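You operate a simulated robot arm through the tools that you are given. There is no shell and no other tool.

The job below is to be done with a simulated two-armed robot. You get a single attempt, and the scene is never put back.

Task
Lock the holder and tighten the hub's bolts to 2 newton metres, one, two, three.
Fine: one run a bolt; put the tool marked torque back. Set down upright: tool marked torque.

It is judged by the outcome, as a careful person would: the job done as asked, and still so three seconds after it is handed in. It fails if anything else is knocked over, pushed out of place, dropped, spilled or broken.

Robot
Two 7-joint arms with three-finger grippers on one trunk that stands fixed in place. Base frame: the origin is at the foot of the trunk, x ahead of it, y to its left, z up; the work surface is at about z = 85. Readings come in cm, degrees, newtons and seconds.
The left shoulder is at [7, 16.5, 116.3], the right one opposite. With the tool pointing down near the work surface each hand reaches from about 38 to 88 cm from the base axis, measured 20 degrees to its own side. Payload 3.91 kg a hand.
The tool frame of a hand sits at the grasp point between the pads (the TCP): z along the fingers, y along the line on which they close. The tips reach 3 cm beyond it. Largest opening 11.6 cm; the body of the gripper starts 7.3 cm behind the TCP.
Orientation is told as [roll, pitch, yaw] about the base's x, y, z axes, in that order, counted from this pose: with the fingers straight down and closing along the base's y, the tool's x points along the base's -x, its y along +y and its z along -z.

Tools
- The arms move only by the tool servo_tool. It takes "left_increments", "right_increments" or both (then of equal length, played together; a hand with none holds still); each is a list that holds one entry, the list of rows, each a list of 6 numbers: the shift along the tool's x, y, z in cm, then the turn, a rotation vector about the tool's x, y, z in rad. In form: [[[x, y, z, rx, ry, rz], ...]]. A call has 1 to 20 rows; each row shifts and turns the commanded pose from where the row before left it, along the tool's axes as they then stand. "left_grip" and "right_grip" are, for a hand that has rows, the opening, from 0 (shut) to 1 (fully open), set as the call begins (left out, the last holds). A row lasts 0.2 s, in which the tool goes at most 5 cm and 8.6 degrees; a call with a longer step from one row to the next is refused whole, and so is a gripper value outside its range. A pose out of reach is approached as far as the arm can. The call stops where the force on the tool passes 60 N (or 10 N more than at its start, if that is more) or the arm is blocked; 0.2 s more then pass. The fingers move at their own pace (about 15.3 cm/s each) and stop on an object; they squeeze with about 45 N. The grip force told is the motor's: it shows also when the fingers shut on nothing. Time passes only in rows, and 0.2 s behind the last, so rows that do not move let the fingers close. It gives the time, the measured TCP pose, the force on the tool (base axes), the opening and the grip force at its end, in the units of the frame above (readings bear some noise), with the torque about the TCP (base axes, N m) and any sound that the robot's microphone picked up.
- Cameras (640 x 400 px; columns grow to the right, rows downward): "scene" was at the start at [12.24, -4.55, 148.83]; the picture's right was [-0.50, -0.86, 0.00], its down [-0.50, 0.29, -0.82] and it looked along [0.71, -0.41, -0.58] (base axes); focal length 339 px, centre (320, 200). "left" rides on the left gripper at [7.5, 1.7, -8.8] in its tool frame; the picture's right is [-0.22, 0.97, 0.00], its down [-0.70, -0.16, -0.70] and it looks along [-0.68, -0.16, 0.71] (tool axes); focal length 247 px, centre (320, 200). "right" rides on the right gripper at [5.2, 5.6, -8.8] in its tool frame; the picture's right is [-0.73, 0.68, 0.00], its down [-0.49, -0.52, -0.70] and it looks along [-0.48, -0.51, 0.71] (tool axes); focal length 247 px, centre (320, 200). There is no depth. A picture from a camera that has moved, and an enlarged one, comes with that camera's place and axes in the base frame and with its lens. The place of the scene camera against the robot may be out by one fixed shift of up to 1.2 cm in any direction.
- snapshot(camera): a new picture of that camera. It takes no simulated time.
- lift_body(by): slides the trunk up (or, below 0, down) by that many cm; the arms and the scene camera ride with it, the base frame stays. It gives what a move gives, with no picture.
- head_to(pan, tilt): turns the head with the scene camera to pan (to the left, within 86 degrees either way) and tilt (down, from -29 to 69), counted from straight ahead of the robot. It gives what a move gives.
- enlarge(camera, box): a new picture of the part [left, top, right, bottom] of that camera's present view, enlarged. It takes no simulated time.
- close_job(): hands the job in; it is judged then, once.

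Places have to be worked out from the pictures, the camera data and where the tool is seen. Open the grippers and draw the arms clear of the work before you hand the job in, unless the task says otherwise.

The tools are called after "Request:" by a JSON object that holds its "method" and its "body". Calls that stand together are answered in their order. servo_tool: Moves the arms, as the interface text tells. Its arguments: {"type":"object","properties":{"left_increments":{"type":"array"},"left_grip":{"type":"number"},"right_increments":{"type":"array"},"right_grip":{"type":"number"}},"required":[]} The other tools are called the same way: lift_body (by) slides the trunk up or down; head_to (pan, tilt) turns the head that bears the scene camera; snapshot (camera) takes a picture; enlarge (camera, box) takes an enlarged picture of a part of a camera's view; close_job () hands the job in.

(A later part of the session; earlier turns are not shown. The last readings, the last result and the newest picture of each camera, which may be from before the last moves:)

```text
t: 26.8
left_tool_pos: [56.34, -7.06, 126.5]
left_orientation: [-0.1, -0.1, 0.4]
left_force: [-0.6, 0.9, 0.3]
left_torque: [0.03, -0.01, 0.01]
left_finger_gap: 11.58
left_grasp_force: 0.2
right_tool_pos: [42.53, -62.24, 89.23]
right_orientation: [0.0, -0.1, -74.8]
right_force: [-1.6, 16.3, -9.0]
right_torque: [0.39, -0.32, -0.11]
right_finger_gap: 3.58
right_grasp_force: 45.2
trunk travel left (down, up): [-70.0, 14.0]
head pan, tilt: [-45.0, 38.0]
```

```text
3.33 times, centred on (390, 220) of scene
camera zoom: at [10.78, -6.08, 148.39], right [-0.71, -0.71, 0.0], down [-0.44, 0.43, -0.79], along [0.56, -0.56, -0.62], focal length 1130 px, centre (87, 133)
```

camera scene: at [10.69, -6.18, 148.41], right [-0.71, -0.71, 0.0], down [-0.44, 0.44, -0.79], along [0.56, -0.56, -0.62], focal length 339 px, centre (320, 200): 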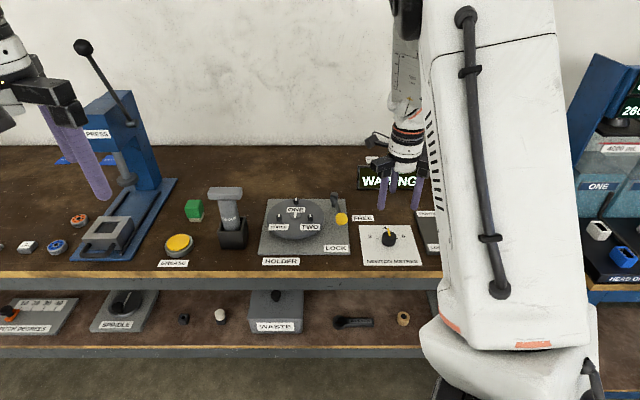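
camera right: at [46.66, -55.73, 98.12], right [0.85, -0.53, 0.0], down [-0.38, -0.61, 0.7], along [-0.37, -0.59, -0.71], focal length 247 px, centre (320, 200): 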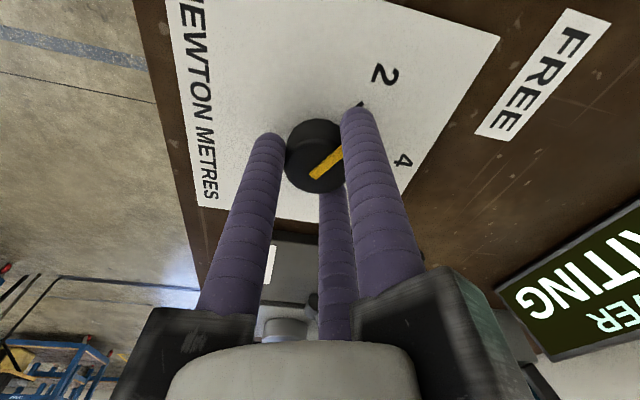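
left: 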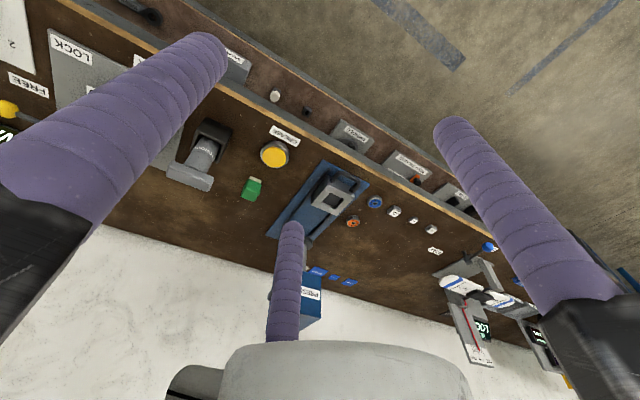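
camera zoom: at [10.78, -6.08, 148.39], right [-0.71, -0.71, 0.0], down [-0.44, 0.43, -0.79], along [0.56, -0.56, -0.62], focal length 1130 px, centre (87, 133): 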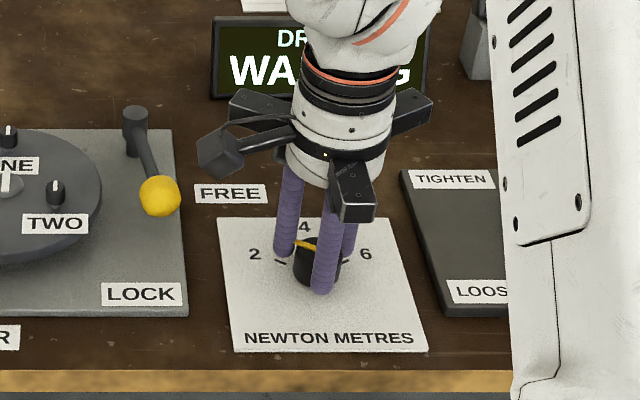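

The pointer went round with the hand. I'll open the fingers and look at where the dial points.

Request:
{"method": "servo_tool", "body": {"right_increments": [[[0, 0, 0, 0, 0, 0], [0, 0, 0, 0, 0, 0], [0, 0, 0, 0, 0, 0], [0, 0, -2, 0, 0, 0], [0, 0, -3, 0, 0, 0], [0, 0, -3, 0, 0, 0], [0, 0, -3, 0, 0, 0], [0, 0, 0, 0, 0, 0]]], "right_grip": 0.6}}

Request:
{"method": "snapshot", "body": {"camera": "right"}}

Request:
{"method": "enlarge", "body": {"camera": "right", "box": [230, 0, 410, 120]}}

Request:
{"method": "enlarge", "body": {"camera": "scene", "box": [320, 160, 460, 280]}}

```text
t: 28.6
left_tool_pos: [56.35, -7.31, 126.51]
left_orientation: [0.1, 0.1, 0.2]
left_force: [0.0, -0.1, -0.2]
left_torque: [0.05, 0.02, 0.01]
left_finger_gap: 11.58
left_grasp_force: 0.0
right_tool_pos: [42.5, -62.44, 100.19]
right_orientation: [0.0, -0.1, -75.0]
right_force: [-0.2, 0.4, -0.3]
right_torque: [0.01, 0.03, 0.0]
right_finger_gap: 6.96
right_grasp_force: 0.1
trunk travel left (down, up): [-70.0, 14.0]
head pan, tilt: [-45.0, 38.0]
```

```text
taken
camera right: at [46.59, -55.92, 109.05], right [0.85, -0.53, 0.0], down [-0.38, -0.6, 0.7], along [-0.37, -0.59, -0.71], focal length 247 px, centre (320, 200)
```

right: 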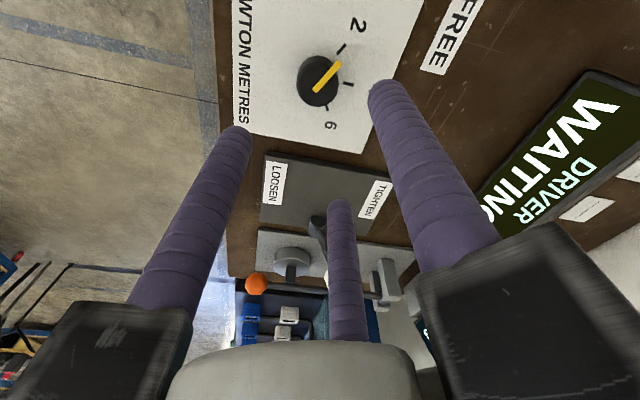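

```text
3.33 times, centred on (320, 60) of right
camera zoom: at [46.59, -55.92, 109.05], right [0.85, -0.53, 0.0], down [-0.38, -0.6, 0.7], along [-0.37, -0.59, -0.71], focal length 823 px, centre (320, 667)
```

zoom: 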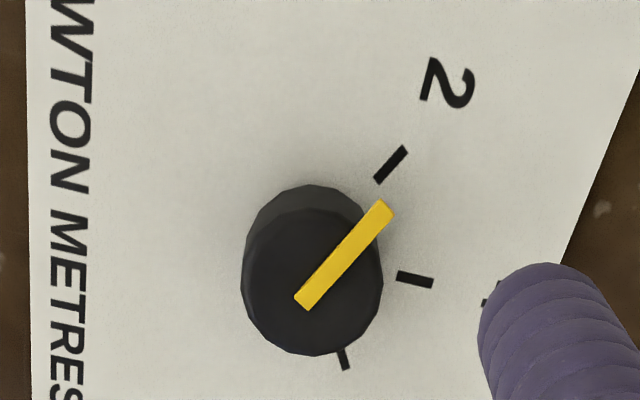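

```text
3.33 times, centred on (390, 220) of scene
camera zoom: at [10.79, -6.28, 148.4], right [-0.71, -0.71, 0.0], down [-0.44, 0.44, -0.79], along [0.56, -0.56, -0.62], focal length 1130 px, centre (87, 133)
```

zoom: 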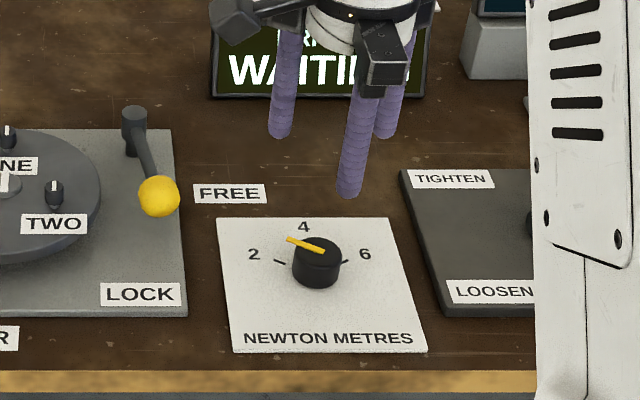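

The pointer is within about 1–2° of the 2 mark, so the dial is set. I'll rotate the right hand back to yaw -135° while rising and carry it left above the driver stand, moving the left arm further out of the way at the same time.

Request:
{"method": "servo_tool", "body": {"right_increments": [[[0, 0, -1.8, 0, 0, 0.1309], [0, 0, -1.8, 0, 0, 0.1309], [0, 0, -1.8, 0, 0, 0.1309], [0, 0, -1.8, 0, 0, 0.1309], [0, 0, -1.8, 0, 0, 0.1309], [0, 0, -1.8, 0, 0, 0.1309], [0, 0, -1.8, 0, 0, 0.1309], [0, 0, -1.8, 0, 0, 0.1309], [3.5, 0.1, 0, 0, 0, 0], [3.5, 0.1, 0, 0, 0, 0], [3.5, 0.1, 0, 0, 0, 0], [3.5, 0.1, 0, 0, 0, 0], [3.5, 0.1, 0, 0, 0, 0], [3.5, 0.1, 0, 0, 0, 0], [3.5, 0.1, 0, 0, 0, 0], [3.5, 0.1, 0, 0, 0, 0], [3.5, 0.1, 0, 0, 0, 0], [3.5, 0.1, 0, 0, 0, 0], [3.0, 0.1, 0, 0, 0, 0]]], "left_increments": [[[0, 2, 0, 0, 0, 0], [0, 2, 0, 0, 0, 0], [0, 2, 0, 0, 0, 0], [0, 2, 0, 0, 0, 0], [0, 2, 0, 0, 0, 0], [0, 2, 0, 0, 0, 0], [0, 2, 0, 0, 0, 0], [0, 2, 0, 0, 0, 0], [0, 0, 0, 0, 0, 0], [0, 0, 0, 0, 0, 0], [0, 0, 0, 0, 0, 0], [0, 0, 0, 0, 0, 0], [0, 0, 0, 0, 0, 0], [0, 0, 0, 0, 0, 0], [0, 0, 0, 0, 0, 0], [0, 0, 0, 0, 0, 0], [0, 0, 0, 0, 0, 0], [0, 0, 0, 0, 0, 0], [0, 0, 0, 0, 0, 0]]], "right_grip": 1.0}}

Request:
{"method": "snapshot", "body": {"camera": "right"}}

Request:
{"method": "snapshot", "body": {"camera": "scene"}}

```text
t: 32.6
left_tool_pos: [56.21, 8.79, 126.38]
left_orientation: [0.0, 0.1, 0.3]
left_force: [0.3, 0.3, 0.3]
left_torque: [0.0, -0.02, 0.04]
left_finger_gap: 11.58
left_grasp_force: 0.2
right_tool_pos: [70.23, -36.1, 114.48]
right_orientation: [0.1, -0.1, -135.0]
right_force: [-0.6, -0.4, -0.4]
right_torque: [-0.03, 0.0, 0.0]
right_finger_gap: 11.6
right_grasp_force: 0.0
trunk travel left (down, up): [-70.0, 14.0]
head pan, tilt: [-45.0, 38.0]
```

```text
taken
camera right: at [77.95, -36.44, 123.42], right [-0.04, -1.0, 0.0], down [-0.72, 0.03, 0.7], along [-0.7, 0.02, -0.72], focal length 247 px, centre (320, 200)
```

right: 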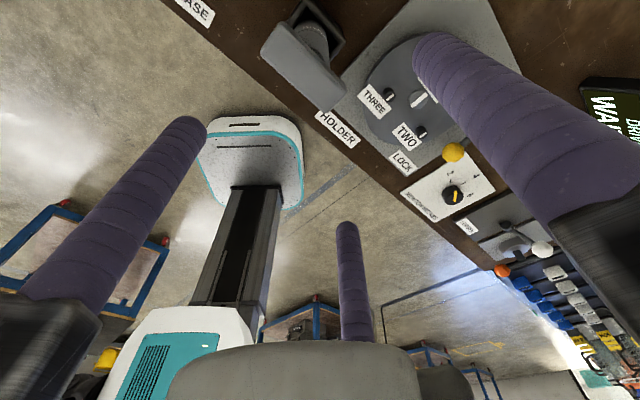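

```text
taken
camera scene: at [10.88, -6.16, 148.39], right [-0.71, -0.71, 0.0], down [-0.44, 0.44, -0.79], along [0.56, -0.56, -0.62], focal length 339 px, centre (320, 200)
```

scene: 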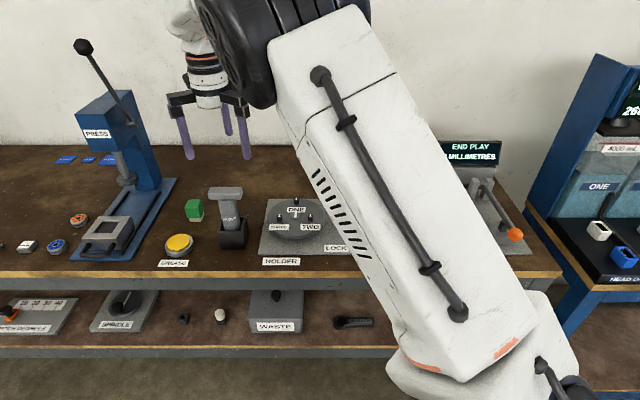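

The driver is in view in both cameras. I'll enlarge it to measure the T-bar.

Request:
{"method": "enlarge", "body": {"camera": "right", "box": [240, 0, 460, 170]}}

Request:
{"method": "enlarge", "body": {"camera": "scene", "box": [150, 160, 360, 290]}}

```text
2.35 times, centred on (350, 85) of right
camera zoom: at [77.95, -36.44, 123.42], right [-0.04, -1.0, 0.0], down [-0.72, 0.03, 0.7], along [-0.7, 0.02, -0.72], focal length 581 px, centre (249, 471)
```

zoom: 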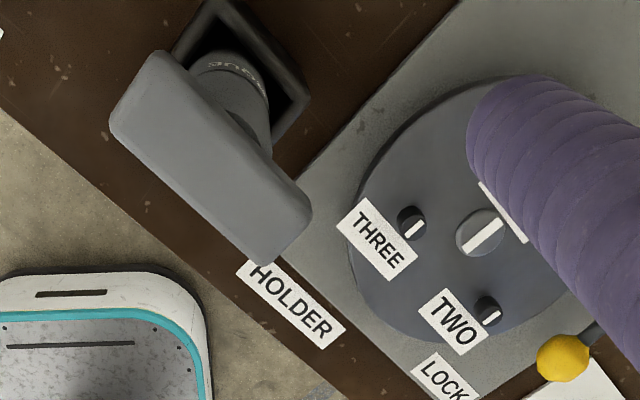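

```text
3.05 times, centred on (255, 225) of scene
camera zoom: at [10.88, -6.16, 148.39], right [-0.71, -0.71, 0.0], down [-0.44, 0.44, -0.79], along [0.56, -0.56, -0.62], focal length 1033 px, centre (518, 124)
```

zoom: 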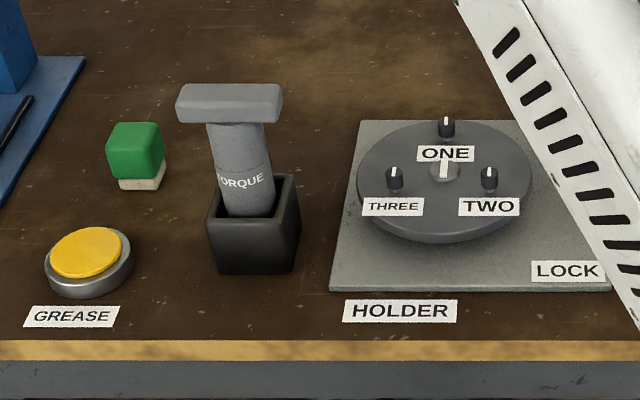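

The T-bar runs along the table, about 2.7 cm wide, centre near s=25.5, n=75.3 (i.e. (71.3,-35.2)), top near z=101.4. I'll move over it with the three-jaw offset allowed for and come down to just above it.

Request:
{"method": "servo_tool", "body": {"right_increments": [[[0.7, -0.3, 1, 0, 0, 0], [0.7, -0.3, 2, 0, 0, 0], [0, 0, 2, 0, 0, 0], [0, 0, 2, 0, 0, 0], [0, 0, 1.5, 0, 0, 0], [0, 0, 0, 0, 0, 0]]], "right_grip": 1.0}}

Request:
{"method": "snapshot", "body": {"camera": "right"}}

Request:
{"method": "enlarge", "body": {"camera": "scene", "box": [150, 110, 350, 270]}}

```text
t: 34.0
left_tool_pos: [56.16, 8.8, 126.52]
left_orientation: [0.0, 0.0, 0.4]
left_force: [-0.5, -0.3, 0.1]
left_torque: [-0.02, -0.02, 0.0]
left_finger_gap: 11.61
left_grasp_force: 0.1
right_tool_pos: [70.77, -34.84, 106.13]
right_orientation: [0.2, 0.0, -135.0]
right_force: [-0.4, 0.3, 0.7]
right_torque: [0.01, -0.04, -0.01]
right_finger_gap: 11.6
right_grasp_force: 0.1
trunk travel left (down, up): [-70.0, 14.0]
head pan, tilt: [-45.0, 38.0]
```

```text
taken
camera right: at [78.47, -35.23, 115.09], right [-0.04, -1.0, 0.0], down [-0.72, 0.03, 0.7], along [-0.7, 0.02, -0.72], focal length 247 px, centre (320, 200)
```

right: 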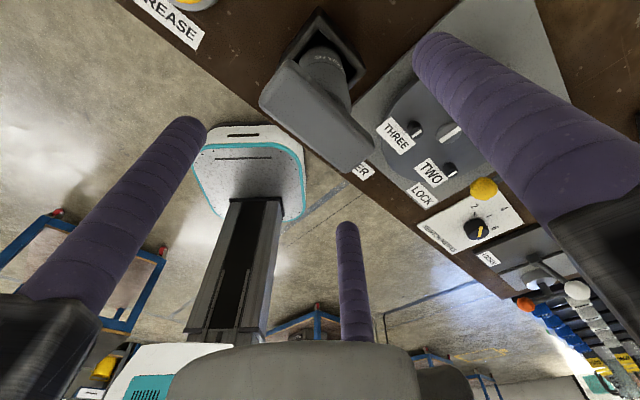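

```text
2.50 times, centred on (250, 190) of scene
camera zoom: at [10.71, -6.2, 148.41], right [-0.71, -0.71, 0.0], down [-0.44, 0.44, -0.79], along [0.56, -0.56, -0.62], focal length 847 px, centre (495, 225)
```

zoom: 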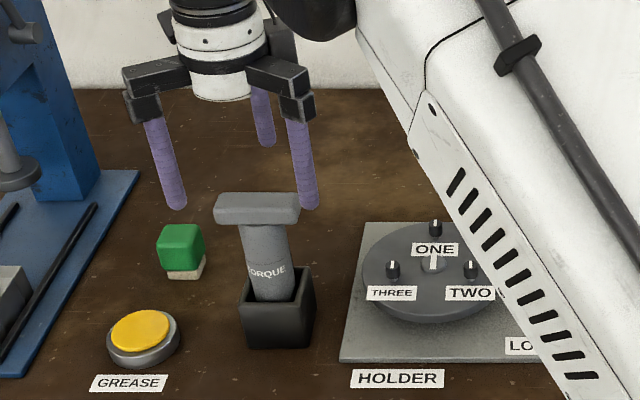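

I'll zoom on the bar from this closer pose to triangulate its centre and height.

Request:
{"method": "enlarge", "body": {"camera": "right", "box": [230, 0, 420, 190]}}

```text
2.11 times, centred on (325, 95) of right
camera zoom: at [78.47, -35.23, 115.09], right [-0.04, -1.0, 0.0], down [-0.72, 0.03, 0.7], along [-0.7, 0.02, -0.72], focal length 520 px, centre (310, 421)
```

zoom: 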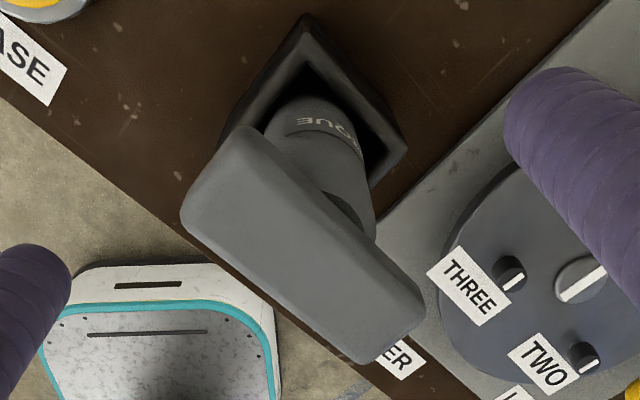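

Triangulation puts the bar at n 73.95–76.6 and s 21.9–29.1, with its top at z=101.3. I'll make a small correction, go down to TCP z≈102.4 so the tips sit level with the bar but above the cylinder shoulder, and check before closing.

Request:
{"method": "servo_tool", "body": {"right_increments": [[[0.1, -0.2, 0, 0, 0, 0], [0, 0, 1.5, 0, 0, 0], [0, 0, 1.5, 0, 0, 0], [0, 0, 0.75, 0, 0, 0], [0, 0, 0, 0, 0, 0]]], "right_grip": 0.7}}

Request:
{"method": "snapshot", "body": {"camera": "right"}}

Request:
{"method": "enlarge", "body": {"camera": "scene", "box": [160, 120, 320, 260]}}

```text
t: 35.2
left_tool_pos: [56.23, 8.81, 126.51]
left_orientation: [0.0, -0.1, 0.2]
left_force: [0.6, -0.6, 0.0]
left_torque: [0.0, -0.02, -0.01]
left_finger_gap: 11.6
left_grasp_force: 0.1
right_tool_pos: [70.82, -34.73, 102.31]
right_orientation: [0.3, 0.0, -135.1]
right_force: [0.5, 0.0, 0.2]
right_torque: [0.01, 0.03, 0.0]
right_finger_gap: 8.13
right_grasp_force: 0.0
trunk travel left (down, up): [-70.0, 14.0]
head pan, tilt: [-45.0, 38.0]
```

```text
taken
camera right: at [78.51, -34.91, 111.21], right [-0.04, -1.0, 0.0], down [-0.72, 0.03, 0.7], along [-0.7, 0.02, -0.72], focal length 247 px, centre (320, 200)
```

right: 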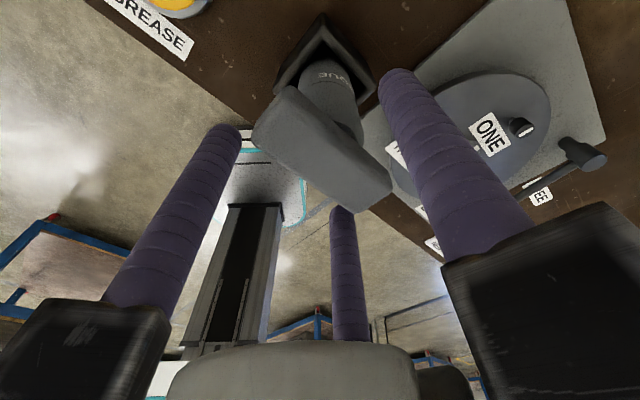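

```text
2.86 times, centred on (240, 190) of scene
camera zoom: at [10.76, -6.21, 148.4], right [-0.71, -0.71, 0.0], down [-0.44, 0.44, -0.79], along [0.56, -0.56, -0.62], focal length 968 px, centre (549, 229)
```

zoom: 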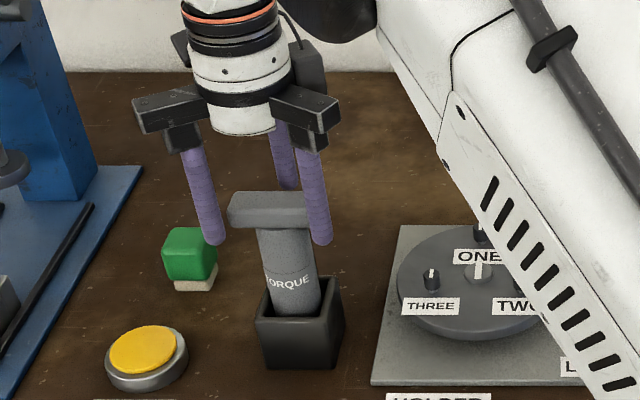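

The fingers straddle the bar symmetrically. I'll close on it and read the gap and forces.

Request:
{"method": "servo_tool", "body": {"right_increments": [[[0, 0, 0, 0, 0, 0], [0, 0, 0, 0, 0, 0], [0, 0, 0, 0, 0, 0], [0, 0, 0, 0, 0, 0]]], "right_grip": 0.0}}

Request:
{"method": "snapshot", "body": {"camera": "right"}}

Request:
{"method": "enlarge", "body": {"camera": "scene", "box": [160, 120, 320, 260]}}

```text
t: 36.2
left_tool_pos: [56.01, 8.83, 126.56]
left_orientation: [0.0, 0.0, 0.3]
left_force: [0.0, -0.2, 0.3]
left_torque: [0.03, -0.02, 0.02]
left_finger_gap: 11.62
left_grasp_force: 0.2
right_tool_pos: [70.9, -34.4, 102.62]
right_orientation: [0.4, 0.1, -135.0]
right_force: [1.5, 1.1, 8.4]
right_torque: [-0.01, -0.31, 0.05]
right_finger_gap: 4.49
right_grasp_force: 45.7
trunk travel left (down, up): [-70.0, 14.0]
head pan, tilt: [-45.0, 38.0]
```

```text
taken
camera right: at [78.45, -34.83, 111.39], right [-0.04, -1.0, 0.0], down [-0.72, 0.03, 0.7], along [-0.7, 0.02, -0.72], focal length 247 px, centre (320, 200)
```

right: 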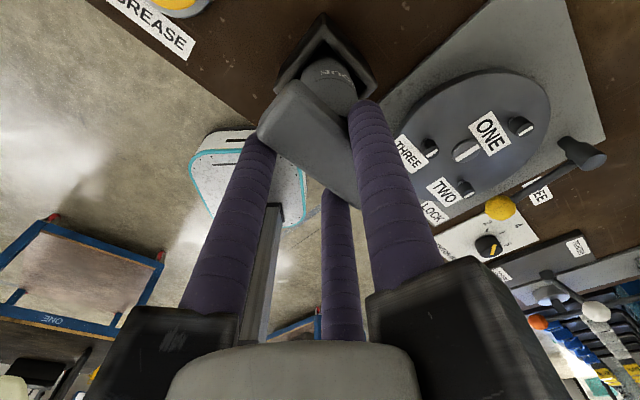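

```text
2.86 times, centred on (240, 190) of scene
camera zoom: at [10.64, -6.12, 148.42], right [-0.71, -0.71, 0.0], down [-0.43, 0.43, -0.79], along [0.56, -0.56, -0.61], focal length 968 px, centre (549, 229)
```

zoom: 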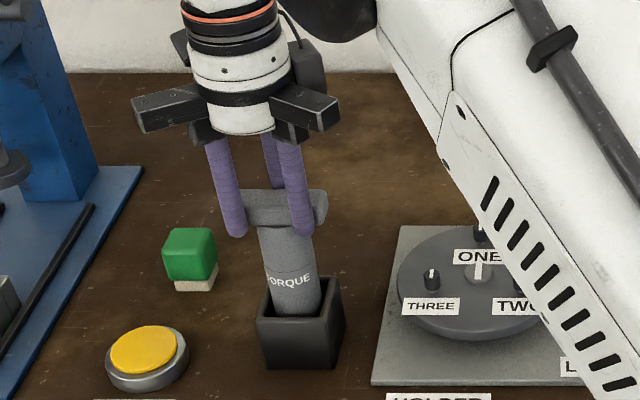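

The gap of 4.49 cm confirms a true three-jaw grip, but the bar appears to have shifted slightly along the table. I'll zoom in to see whether the driver has tilted.

Request:
{"method": "enlarge", "body": {"camera": "right", "box": [230, 10, 420, 210]}}

Request:
{"method": "enlarge", "body": {"camera": "scene", "box": [200, 150, 280, 260]}}

Request:
{"method": "snapshot", "body": {"camera": "left"}}

```text
2.00 times, centred on (325, 110) of right
camera zoom: at [78.45, -34.83, 111.39], right [-0.04, -1.0, 0.0], down [-0.72, 0.03, 0.7], along [-0.7, 0.02, -0.72], focal length 494 px, centre (310, 380)
```

zoom: 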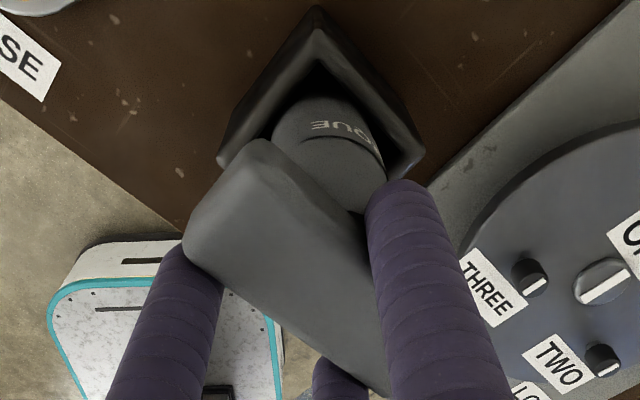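

```text
3.64 times, centred on (240, 205) of scene
camera zoom: at [10.64, -6.12, 148.42], right [-0.71, -0.71, 0.0], down [-0.43, 0.43, -0.79], along [0.56, -0.56, -0.61], focal length 1233 px, centre (611, 182)
```

zoom: 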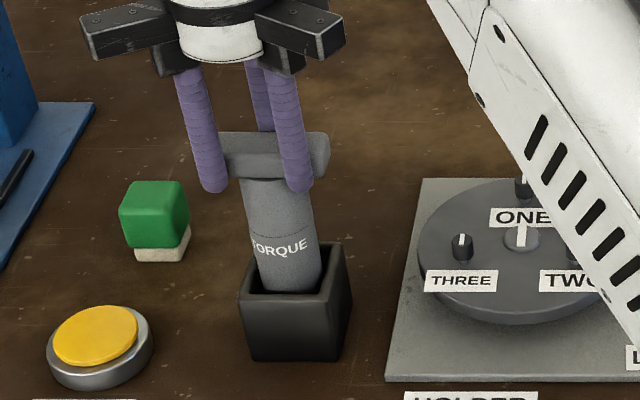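

```text
taken
camera left: at [48.74, 10.49, 135.39], right [0.22, 0.98, 0.0], down [0.7, -0.16, 0.7], along [0.68, -0.15, -0.71], focal length 247 px, centre (320, 200)
```

left: 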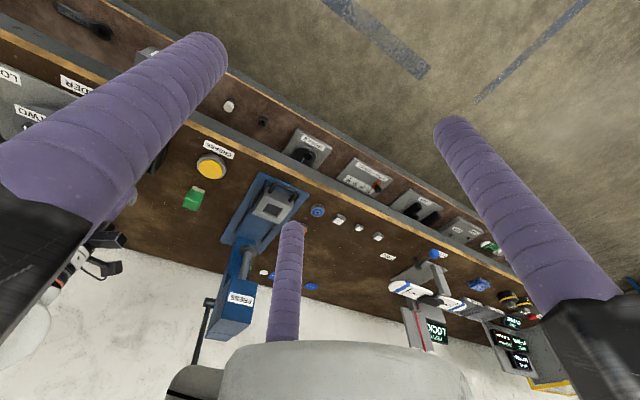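

The bar is held with the driver essentially upright, and the hand sits about 0.5 cm left of the bar's middle, which is acceptable. I'll lift slowly a few centimetres and watch the weight and tilt.

Request:
{"method": "servo_tool", "body": {"right_increments": [[[0, 0, -0.5, 0, 0, 0], [0, 0, -0.5, 0, 0, 0], [0, 0, -0.7, 0, 0, 0], [0, 0, -0.8, 0, 0, 0], [0, 0, 0, 0, 0, 0]]], "right_grip": 0.0}}

Request:
{"method": "enlarge", "body": {"camera": "scene", "box": [180, 120, 300, 270]}}

Request:
{"method": "enlarge", "body": {"camera": "right", "box": [230, 10, 420, 210]}}

```text
t: 37.4
left_tool_pos: [56.29, 8.73, 126.39]
left_orientation: [0.0, 0.0, 0.4]
left_force: [0.9, 0.1, 0.6]
left_torque: [0.02, -0.03, 0.02]
left_finger_gap: 11.63
left_grasp_force: 0.0
right_tool_pos: [70.87, -34.62, 104.85]
right_orientation: [0.3, 0.0, -134.9]
right_force: [0.5, -0.2, -4.3]
right_torque: [0.02, 0.01, 0.01]
right_finger_gap: 4.48
right_grasp_force: 45.0
trunk travel left (down, up): [-70.0, 14.0]
head pan, tilt: [-45.0, 38.0]
```

```text
2.67 times, centred on (240, 195) of scene
camera zoom: at [10.81, -6.22, 148.4], right [-0.71, -0.71, 0.0], down [-0.44, 0.44, -0.79], along [0.56, -0.56, -0.62], focal length 904 px, centre (533, 213)
```

zoom: 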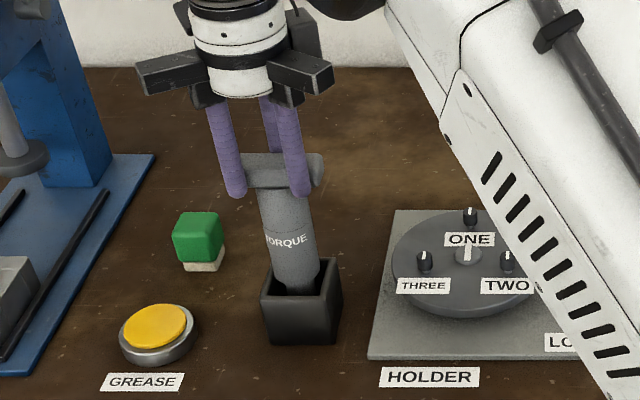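

```text
2.00 times, centred on (325, 110) of right
camera zoom: at [78.53, -34.91, 113.75], right [-0.04, -1.0, 0.0], down [-0.72, 0.03, 0.7], along [-0.7, 0.02, -0.72], focal length 494 px, centre (310, 380)
```

zoom: 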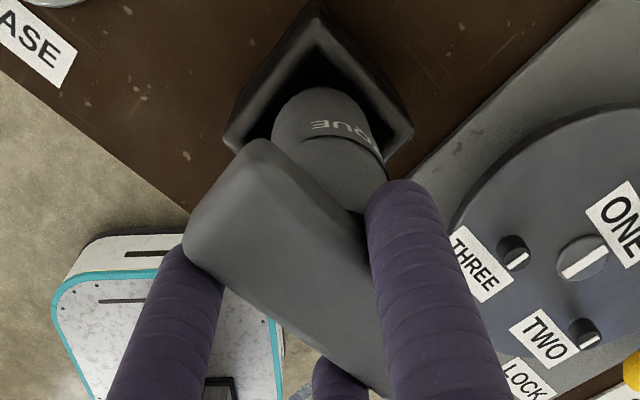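

The driver is lifting freely and weighs about 4.5 N. I'll zoom closer to measure any lean before moving on.

Request:
{"method": "enlarge", "body": {"camera": "scene", "box": [210, 150, 275, 250]}}

```text
4.00 times, centred on (242, 200) of scene
camera zoom: at [10.81, -6.22, 148.4], right [-0.71, -0.71, 0.0], down [-0.44, 0.44, -0.79], along [0.56, -0.56, -0.62], focal length 1356 px, centre (630, 200)
```

zoom: 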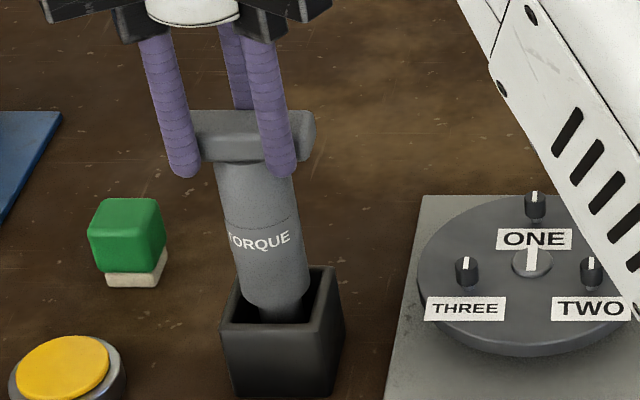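

The driver hangs parallel to the fingers, within about 1° of vertical. I'll raise it clear of the stand and look at the socket end.

Request:
{"method": "servo_tool", "body": {"right_increments": [[[0, 0, -1, 0, 0, 0], [0, 0, -1.5, 0, 0, 0], [0, 0, -2, 0, 0, 0], [0, 0, -2, 0, 0, 0], [0, 0, -2, 0, 0, 0], [0, 0, -2, 0, 0, 0], [0, 0, -1, 0, 0, 0], [0, 0, 0, 0, 0, 0]]], "right_grip": 0.0}}

Request:
{"method": "snapshot", "body": {"camera": "scene"}}

Request:
{"method": "enlarge", "body": {"camera": "scene", "box": [170, 90, 330, 270]}}

Request:
{"method": "snapshot", "body": {"camera": "right"}}

```text
t: 39.2
left_tool_pos: [56.32, 8.78, 126.43]
left_orientation: [0.0, 0.0, 0.4]
left_force: [0.1, -0.3, -0.2]
left_torque: [-0.02, -0.01, -0.02]
left_finger_gap: 11.61
left_grasp_force: 0.3
right_tool_pos: [70.77, -34.62, 116.28]
right_orientation: [0.3, -0.1, -135.0]
right_force: [0.4, -0.1, -5.0]
right_torque: [0.02, -0.02, -0.02]
right_finger_gap: 4.48
right_grasp_force: 44.9
trunk travel left (down, up): [-70.0, 14.0]
head pan, tilt: [-45.0, 38.0]
```

```text
taken
camera scene: at [10.84, -6.24, 148.39], right [-0.71, -0.71, 0.0], down [-0.44, 0.44, -0.79], along [0.56, -0.56, -0.62], focal length 339 px, centre (320, 200)
```

scene: 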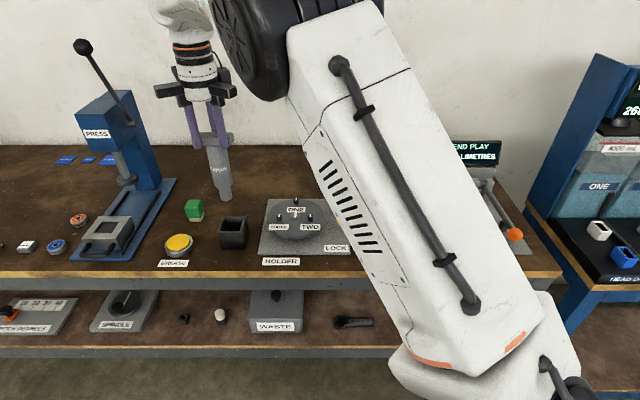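

```text
2.22 times, centred on (250, 180) of scene
camera zoom: at [10.84, -6.24, 148.39], right [-0.71, -0.71, 0.0], down [-0.44, 0.44, -0.79], along [0.56, -0.56, -0.62], focal length 753 px, centre (476, 244)
```

zoom: 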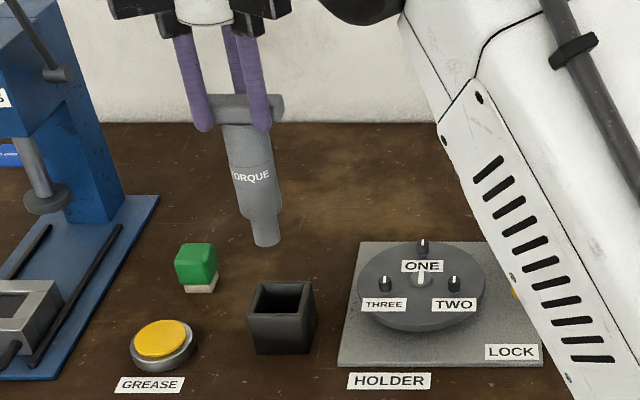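

```text
taken
camera right: at [78.43, -34.91, 125.2], right [-0.04, -1.0, 0.0], down [-0.72, 0.03, 0.7], along [-0.7, 0.02, -0.72], focal length 247 px, centre (320, 200)
```

right: 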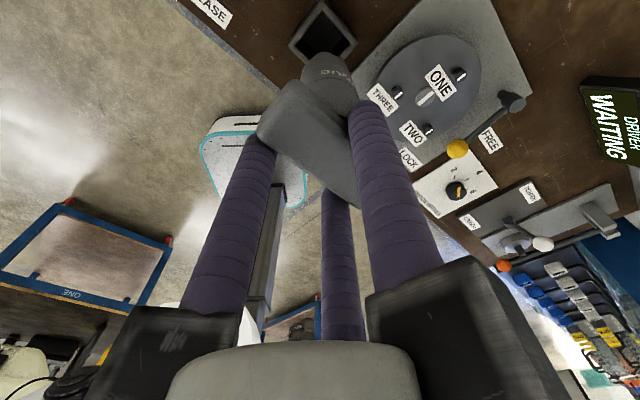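

The whole driver is visible now: T-bar, cylinder and a narrow socket whose tip is about 17 cm below the TCP. Now I'll measure the three bolts precisely from this camera pose.

Request:
{"method": "enlarge", "body": {"camera": "right", "box": [340, 20, 500, 160]}}

Request:
{"method": "enlarge", "body": {"camera": "scene", "box": [255, 180, 355, 270]}}

```text
2.86 times, centred on (420, 90) of right
camera zoom: at [78.43, -34.91, 125.2], right [-0.04, -1.0, 0.0], down [-0.72, 0.03, 0.7], along [-0.7, 0.02, -0.72], focal length 706 px, centre (34, 514)
```

zoom: 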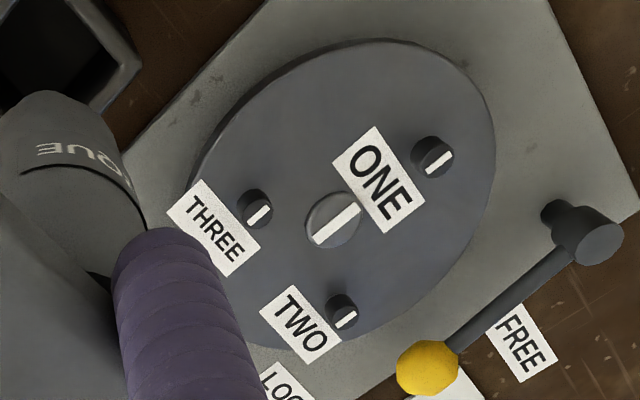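

```text
4.44 times, centred on (305, 225) of scene
camera zoom: at [10.84, -6.24, 148.39], right [-0.71, -0.71, 0.0], down [-0.44, 0.44, -0.79], along [0.56, -0.56, -0.62], focal length 1506 px, centre (387, 89)
```

zoom: 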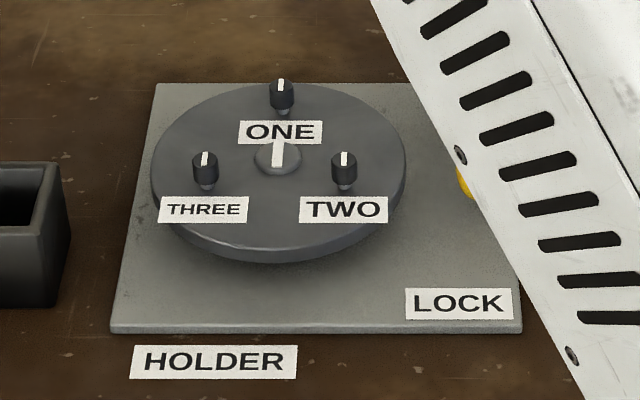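

Bolt tops work out to ONE (s 10.3, n 84.6), TWO (6.5, 77.8) and THREE (14.2, 77.8), at z≈91.6. I'll zoom on the driver's socket to find its axis relative to the TCP.

Request:
{"method": "enlarge", "body": {"camera": "scene", "box": [190, 120, 260, 220]}}

Request:
{"method": "enlarge", "body": {"camera": "right", "box": [250, 0, 410, 160]}}

```text
4.00 times, centred on (225, 170) of scene
camera zoom: at [10.84, -6.24, 148.39], right [-0.71, -0.71, 0.0], down [-0.44, 0.44, -0.79], along [0.56, -0.56, -0.62], focal length 1356 px, centre (700, 320)
```

zoom: 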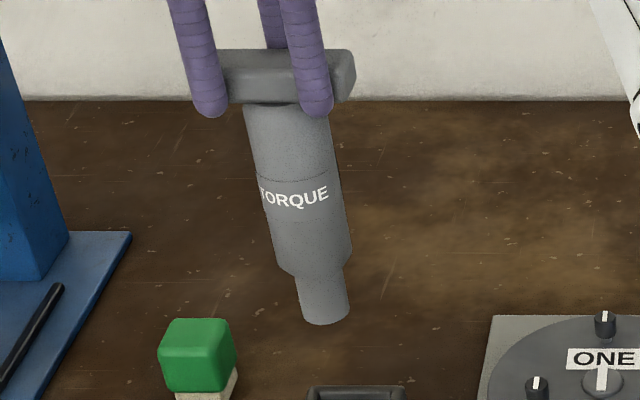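

```text
2.50 times, centred on (330, 80) of right
camera zoom: at [78.43, -34.91, 125.2], right [-0.04, -1.0, 0.0], down [-0.72, 0.03, 0.7], along [-0.7, 0.02, -0.72], focal length 617 px, centre (295, 500)
```

zoom: 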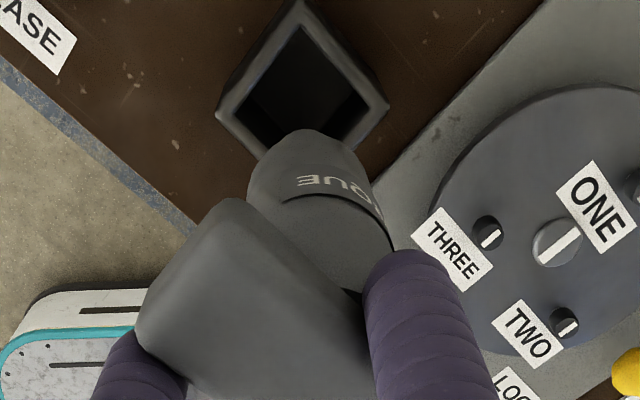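

The driver axis sits about 0.2 cm right and 0.8 cm beyond the TCP. I'll carry it over bolt ONE, with the tip still about 3 cm above the head, and compare the two in the pictures.

Request:
{"method": "servo_tool", "body": {"right_increments": [[[-1.0, 0.6, 0, 0, 0, 0], [-1.8, 1.1, 0, 0, 0, 0], [-1.9, 1.15, 0, 0, 0, 0], [-1.9, 1.15, 0, 0, 0, 0], [-1.9, 1.15, 0, 0, 0, 0], [-1.9, 1.15, 0, 0, 0, 0], [-1.9, 1.15, 0, 0, 0, 0], [-1.8, 1.1, 0, 0, 0, 0], [-1.2, 0.65, 0, 0, 0, 0], [0, 0, 1.5, 0, 0, 0], [0, 0, 1.5, 0, 0, 0], [0, 0, 1.0, 0, 0, 0], [0, 0, 0, 0, 0, 0]]], "right_grip": 0.0}}

Request:
{"method": "snapshot", "body": {"camera": "scene"}}

Request:
{"method": "enlarge", "body": {"camera": "scene", "box": [240, 110, 370, 260]}}

Request:
{"method": "snapshot", "body": {"camera": "right"}}

```text
t: 42.0
left_tool_pos: [56.36, 8.7, 126.42]
left_orientation: [-0.1, -0.1, 0.2]
left_force: [0.4, -0.1, -0.4]
left_torque: [-0.03, 0.0, -0.04]
left_finger_gap: 11.61
left_grasp_force: 0.0
right_tool_pos: [66.4, -51.91, 112.4]
right_orientation: [0.1, 0.0, -135.0]
right_force: [-0.4, 1.6, -4.0]
right_torque: [0.04, -0.04, -0.01]
right_finger_gap: 4.48
right_grasp_force: 45.1
trunk travel left (down, up): [-70.0, 14.0]
head pan, tilt: [-45.0, 38.0]
```

```text
taken
camera scene: at [10.81, -6.24, 148.4], right [-0.71, -0.71, 0.0], down [-0.44, 0.44, -0.79], along [0.56, -0.56, -0.62], focal length 339 px, centre (320, 200)
```

scene: 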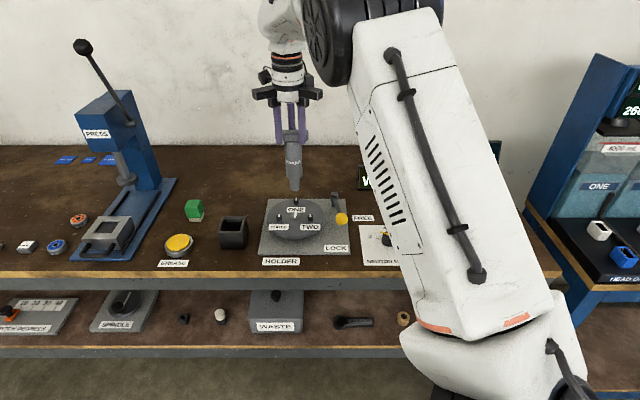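

```text
2.67 times, centred on (305, 185) of scene
camera zoom: at [10.81, -6.24, 148.4], right [-0.71, -0.71, 0.0], down [-0.44, 0.44, -0.79], along [0.56, -0.56, -0.62], focal length 904 px, centre (360, 240)
```

zoom: 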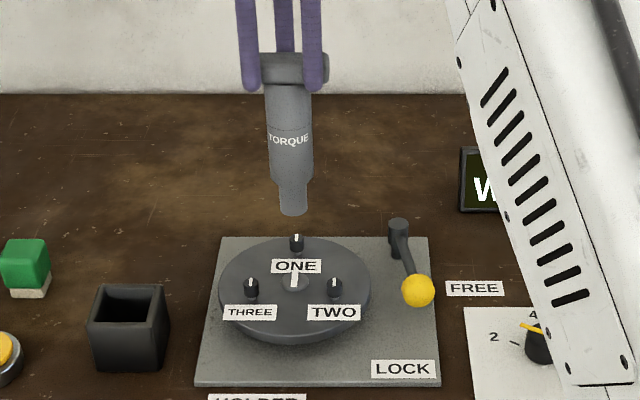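

```text
taken
camera right: at [74.09, -52.25, 121.25], right [-0.04, -1.0, 0.0], down [-0.72, 0.03, 0.7], along [-0.7, 0.02, -0.72], focal length 247 px, centre (320, 200)
```

right: 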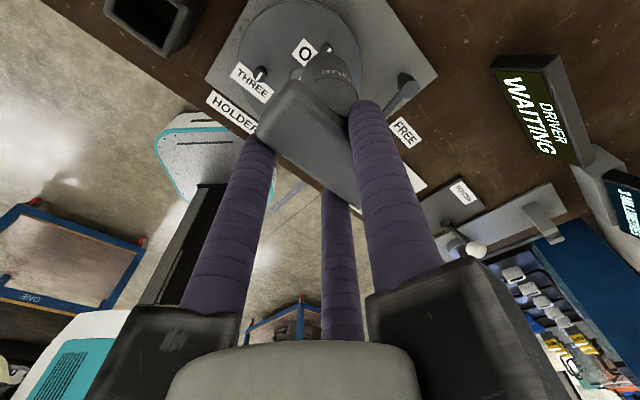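

Tip and bolt ONE line up within a few millimetres. I'll zoom in strongly to refine it.

Request:
{"method": "enlarge", "body": {"camera": "scene", "box": [270, 160, 330, 220]}}

```text
6.67 times, centred on (300, 190) of scene
camera zoom: at [10.81, -6.24, 148.4], right [-0.71, -0.71, 0.0], down [-0.44, 0.44, -0.79], along [0.56, -0.56, -0.62], focal length 2260 px, centre (453, 267)
```

zoom: 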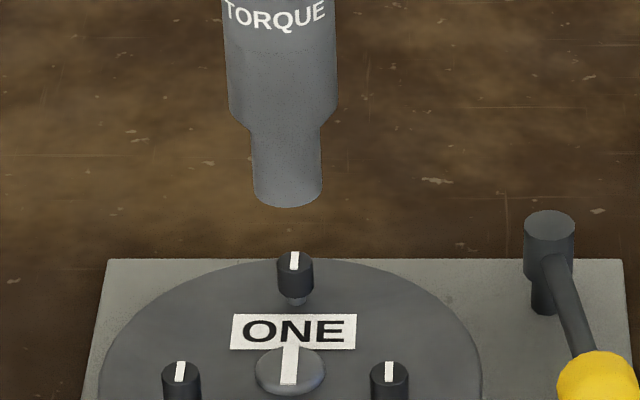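

Aligned to within about 1–2 mm sideways. I'll apply a small correction, lower the tip to about 1 cm above the head and check again.

Request:
{"method": "servo_tool", "body": {"right_increments": [[[-0.12, 0.1, 0, 0, 0, 0], [0, 0, 0.8, 0, 0, 0], [0, 0, 0.8, 0, 0, 0], [0, 0, 0.8, 0, 0, 0], [0, 0, 0.4, 0, 0, 0], [0, 0, 0, 0, 0, 0]]], "right_grip": 0.0}}

Request:
{"method": "enlarge", "body": {"camera": "scene", "box": [270, 160, 330, 220]}}

Request:
{"method": "snapshot", "body": {"camera": "right"}}

```text
t: 43.4
left_tool_pos: [56.37, 8.71, 126.37]
left_orientation: [-0.1, 0.0, 0.2]
left_force: [0.2, 0.0, -0.3]
left_torque: [-0.05, -0.02, 0.01]
left_finger_gap: 11.6
left_grasp_force: 0.1
right_tool_pos: [66.44, -52.09, 109.53]
right_orientation: [0.2, 0.0, -135.1]
right_force: [-0.4, 0.4, -4.0]
right_torque: [0.02, 0.01, 0.0]
right_finger_gap: 4.48
right_grasp_force: 44.8
trunk travel left (down, up): [-70.0, 14.0]
head pan, tilt: [-45.0, 38.0]
```

```text
6.67 times, centred on (300, 190) of scene
camera zoom: at [10.8, -6.25, 148.4], right [-0.71, -0.71, 0.0], down [-0.44, 0.44, -0.79], along [0.56, -0.56, -0.62], focal length 2260 px, centre (453, 267)
```

zoom: 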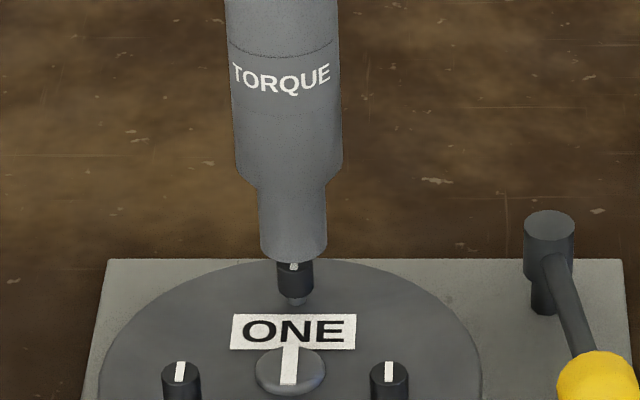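

```text
taken
camera right: at [74.1, -52.4, 118.43], right [-0.04, -1.0, 0.0], down [-0.72, 0.03, 0.7], along [-0.7, 0.02, -0.72], focal length 247 px, centre (320, 200)
```

right: 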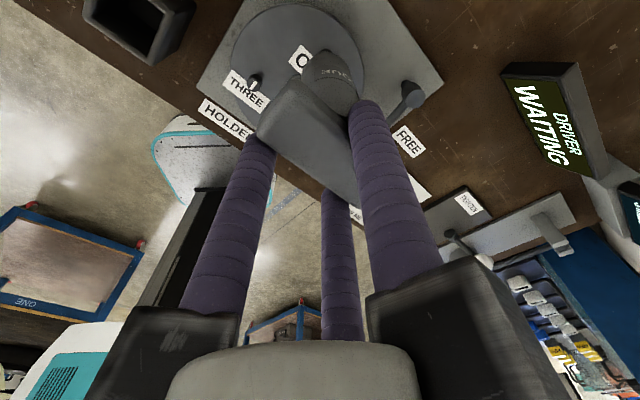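

Alignment is good, with an estimated gap of about 1 cm to the head. I'll descend gently in 2 mm steps.

Request:
{"method": "servo_tool", "body": {"right_increments": [[[0, 0, 0.2, 0, 0, 0], [0, 0, 0.2, 0, 0, 0], [0, 0, 0.2, 0, 0, 0], [0, 0, 0.2, 0, 0, 0], [0, 0, 0, 0, 0, 0]]], "right_grip": 0.0}}

Request:
{"method": "enlarge", "body": {"camera": "scene", "box": [270, 160, 330, 220]}}

```text
t: 44.6
left_tool_pos: [56.22, 8.68, 126.5]
left_orientation: [0.0, 0.0, 0.3]
left_force: [0.1, 0.1, -0.4]
left_torque: [0.0, -0.01, 0.03]
left_finger_gap: 11.59
left_grasp_force: 0.0
right_tool_pos: [66.53, -52.16, 108.82]
right_orientation: [0.2, -0.1, -135.0]
right_force: [-0.1, -0.8, -4.6]
right_torque: [0.0, 0.04, 0.01]
right_finger_gap: 4.45
right_grasp_force: 44.7
trunk travel left (down, up): [-70.0, 14.0]
head pan, tilt: [-45.0, 38.0]
```

```text
6.67 times, centred on (300, 190) of scene
camera zoom: at [10.81, -6.25, 148.4], right [-0.71, -0.71, 0.0], down [-0.44, 0.44, -0.79], along [0.56, -0.56, -0.62], focal length 2260 px, centre (453, 267)
```

zoom: 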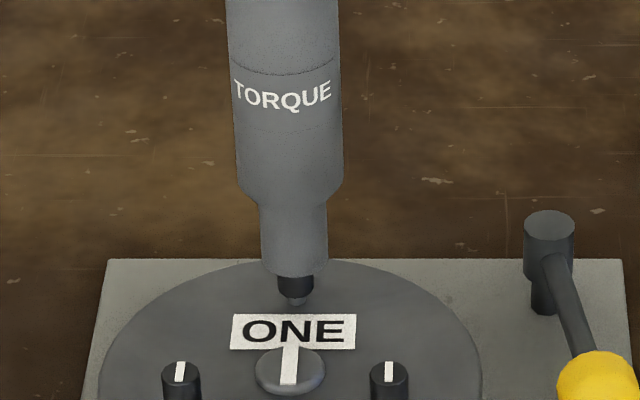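

No contact yet and the socket is coming down centred over the head. I'll continue in small steps.

Request:
{"method": "servo_tool", "body": {"right_increments": [[[0, 0, 0.15, 0, 0, 0], [0, 0, 0.15, 0, 0, 0], [0, 0, 0, 0, 0, 0]]], "right_grip": 0.0}}

Request:
{"method": "enlarge", "body": {"camera": "scene", "box": [270, 160, 330, 220]}}

```text
t: 45.4
left_tool_pos: [56.27, 8.78, 126.45]
left_orientation: [0.0, 0.0, 0.3]
left_force: [0.9, -0.2, 0.7]
left_torque: [0.02, 0.04, 0.01]
left_finger_gap: 11.58
left_grasp_force: 0.1
right_tool_pos: [66.4, -52.26, 108.64]
right_orientation: [0.2, 0.0, -135.0]
right_force: [0.6, 0.8, -3.9]
right_torque: [-0.01, 0.02, -0.01]
right_finger_gap: 4.47
right_grasp_force: 45.5
trunk travel left (down, up): [-70.0, 14.0]
head pan, tilt: [-45.0, 38.0]
```

```text
6.67 times, centred on (300, 190) of scene
camera zoom: at [10.81, -6.25, 148.4], right [-0.71, -0.71, 0.0], down [-0.44, 0.44, -0.79], along [0.56, -0.56, -0.62], focal length 2260 px, centre (453, 267)
```

zoom: 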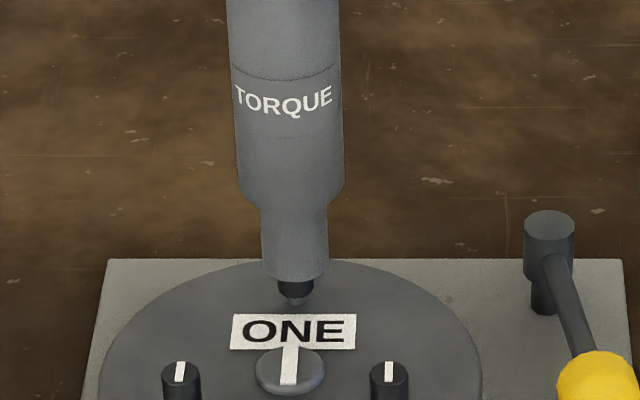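

The socket face is now about level with the head top. I'll keep lowering gently and watch for contact.

Request:
{"method": "servo_tool", "body": {"right_increments": [[[0, 0, 0.15, 0, 0, 0], [0, 0, 0.15, 0, 0, 0], [0, 0, 0, 0, 0, 0]]], "right_grip": 0.0}}

Request:
{"method": "snapshot", "body": {"camera": "right"}}

Request:
{"method": "enlarge", "body": {"camera": "scene", "box": [270, 160, 330, 220]}}

```text
t: 46.2
left_tool_pos: [56.25, 8.77, 126.45]
left_orientation: [0.0, 0.0, 0.3]
left_force: [0.9, 0.6, 0.0]
left_torque: [0.01, -0.02, 0.02]
left_finger_gap: 11.61
left_grasp_force: 0.1
right_tool_pos: [66.43, -52.29, 108.26]
right_orientation: [0.2, -0.1, -134.9]
right_force: [0.4, -0.4, -3.6]
right_torque: [0.0, 0.0, -0.01]
right_finger_gap: 4.46
right_grasp_force: 44.7
trunk travel left (down, up): [-70.0, 14.0]
head pan, tilt: [-45.0, 38.0]
```

```text
taken
camera right: at [74.12, -52.49, 117.09], right [-0.04, -1.0, 0.0], down [-0.72, 0.03, 0.7], along [-0.7, 0.02, -0.72], focal length 247 px, centre (320, 200)
```

right: 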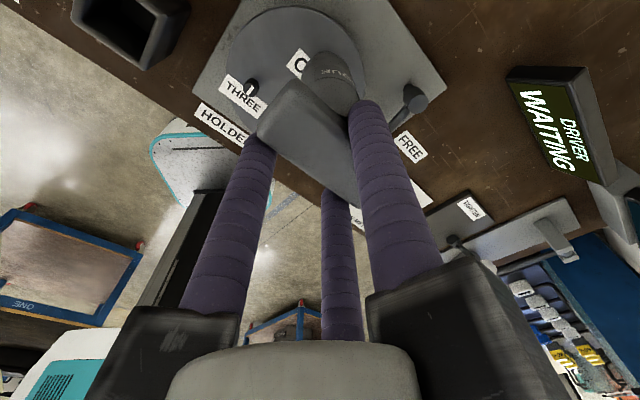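

```text
6.67 times, centred on (300, 190) of scene
camera zoom: at [10.81, -6.25, 148.4], right [-0.71, -0.71, 0.0], down [-0.44, 0.44, -0.79], along [0.56, -0.56, -0.62], focal length 2260 px, centre (453, 267)
```

zoom: 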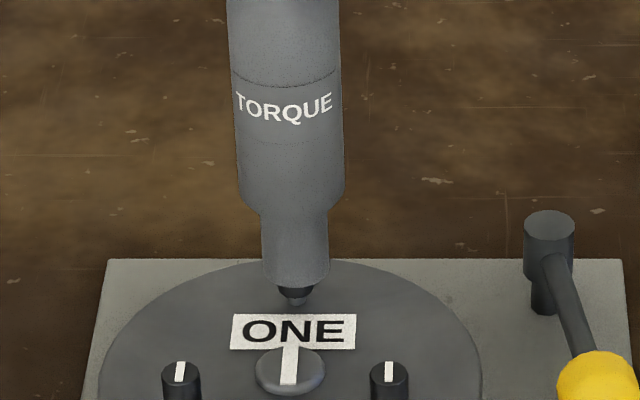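

There's still no contact, and the head seems to be entering the socket. I'll continue.

Request:
{"method": "servo_tool", "body": {"right_increments": [[[0, 0, 0.15, 0, 0, 0], [0, 0, 0.15, 0, 0, 0], [0, 0, 0, 0, 0, 0]]], "right_grip": 0.0}}

Request:
{"method": "enlarge", "body": {"camera": "right", "box": [480, 50, 640, 200]}}

Request:
{"method": "enlarge", "body": {"camera": "scene", "box": [270, 160, 330, 220]}}

```text
t: 47.0
left_tool_pos: [56.27, 8.67, 126.46]
left_orientation: [0.1, -0.1, 0.3]
left_force: [-0.8, 0.2, -0.7]
left_torque: [0.0, -0.01, 0.0]
left_finger_gap: 11.6
left_grasp_force: 0.1
right_tool_pos: [66.44, -52.19, 107.94]
right_orientation: [0.3, 0.0, -135.0]
right_force: [0.5, 0.1, -4.0]
right_torque: [-0.01, -0.09, 0.01]
right_finger_gap: 4.47
right_grasp_force: 44.8
trunk travel left (down, up): [-70.0, 14.0]
head pan, tilt: [-45.0, 38.0]
```

```text
2.67 times, centred on (560, 125) of right
camera zoom: at [74.09, -52.47, 116.8], right [-0.04, -1.0, 0.0], down [-0.72, 0.03, 0.7], along [-0.7, 0.02, -0.72], focal length 659 px, centre (-320, 400)
```

zoom: 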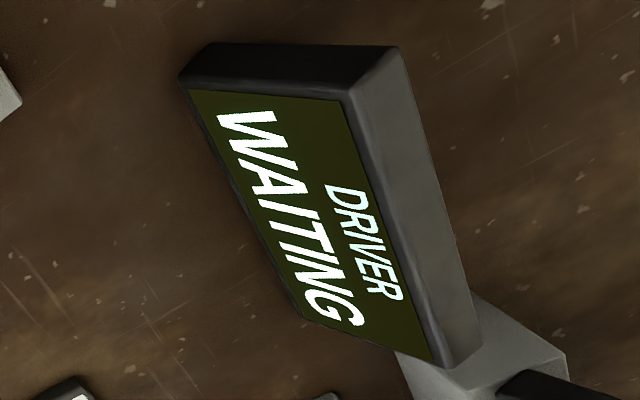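

```text
6.67 times, centred on (300, 190) of scene
camera zoom: at [10.82, -6.25, 148.4], right [-0.71, -0.71, 0.0], down [-0.44, 0.44, -0.79], along [0.56, -0.56, -0.62], focal length 2260 px, centre (453, 267)
```

zoom: 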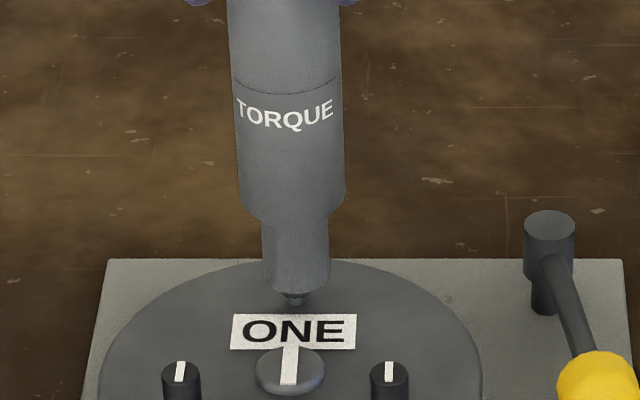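

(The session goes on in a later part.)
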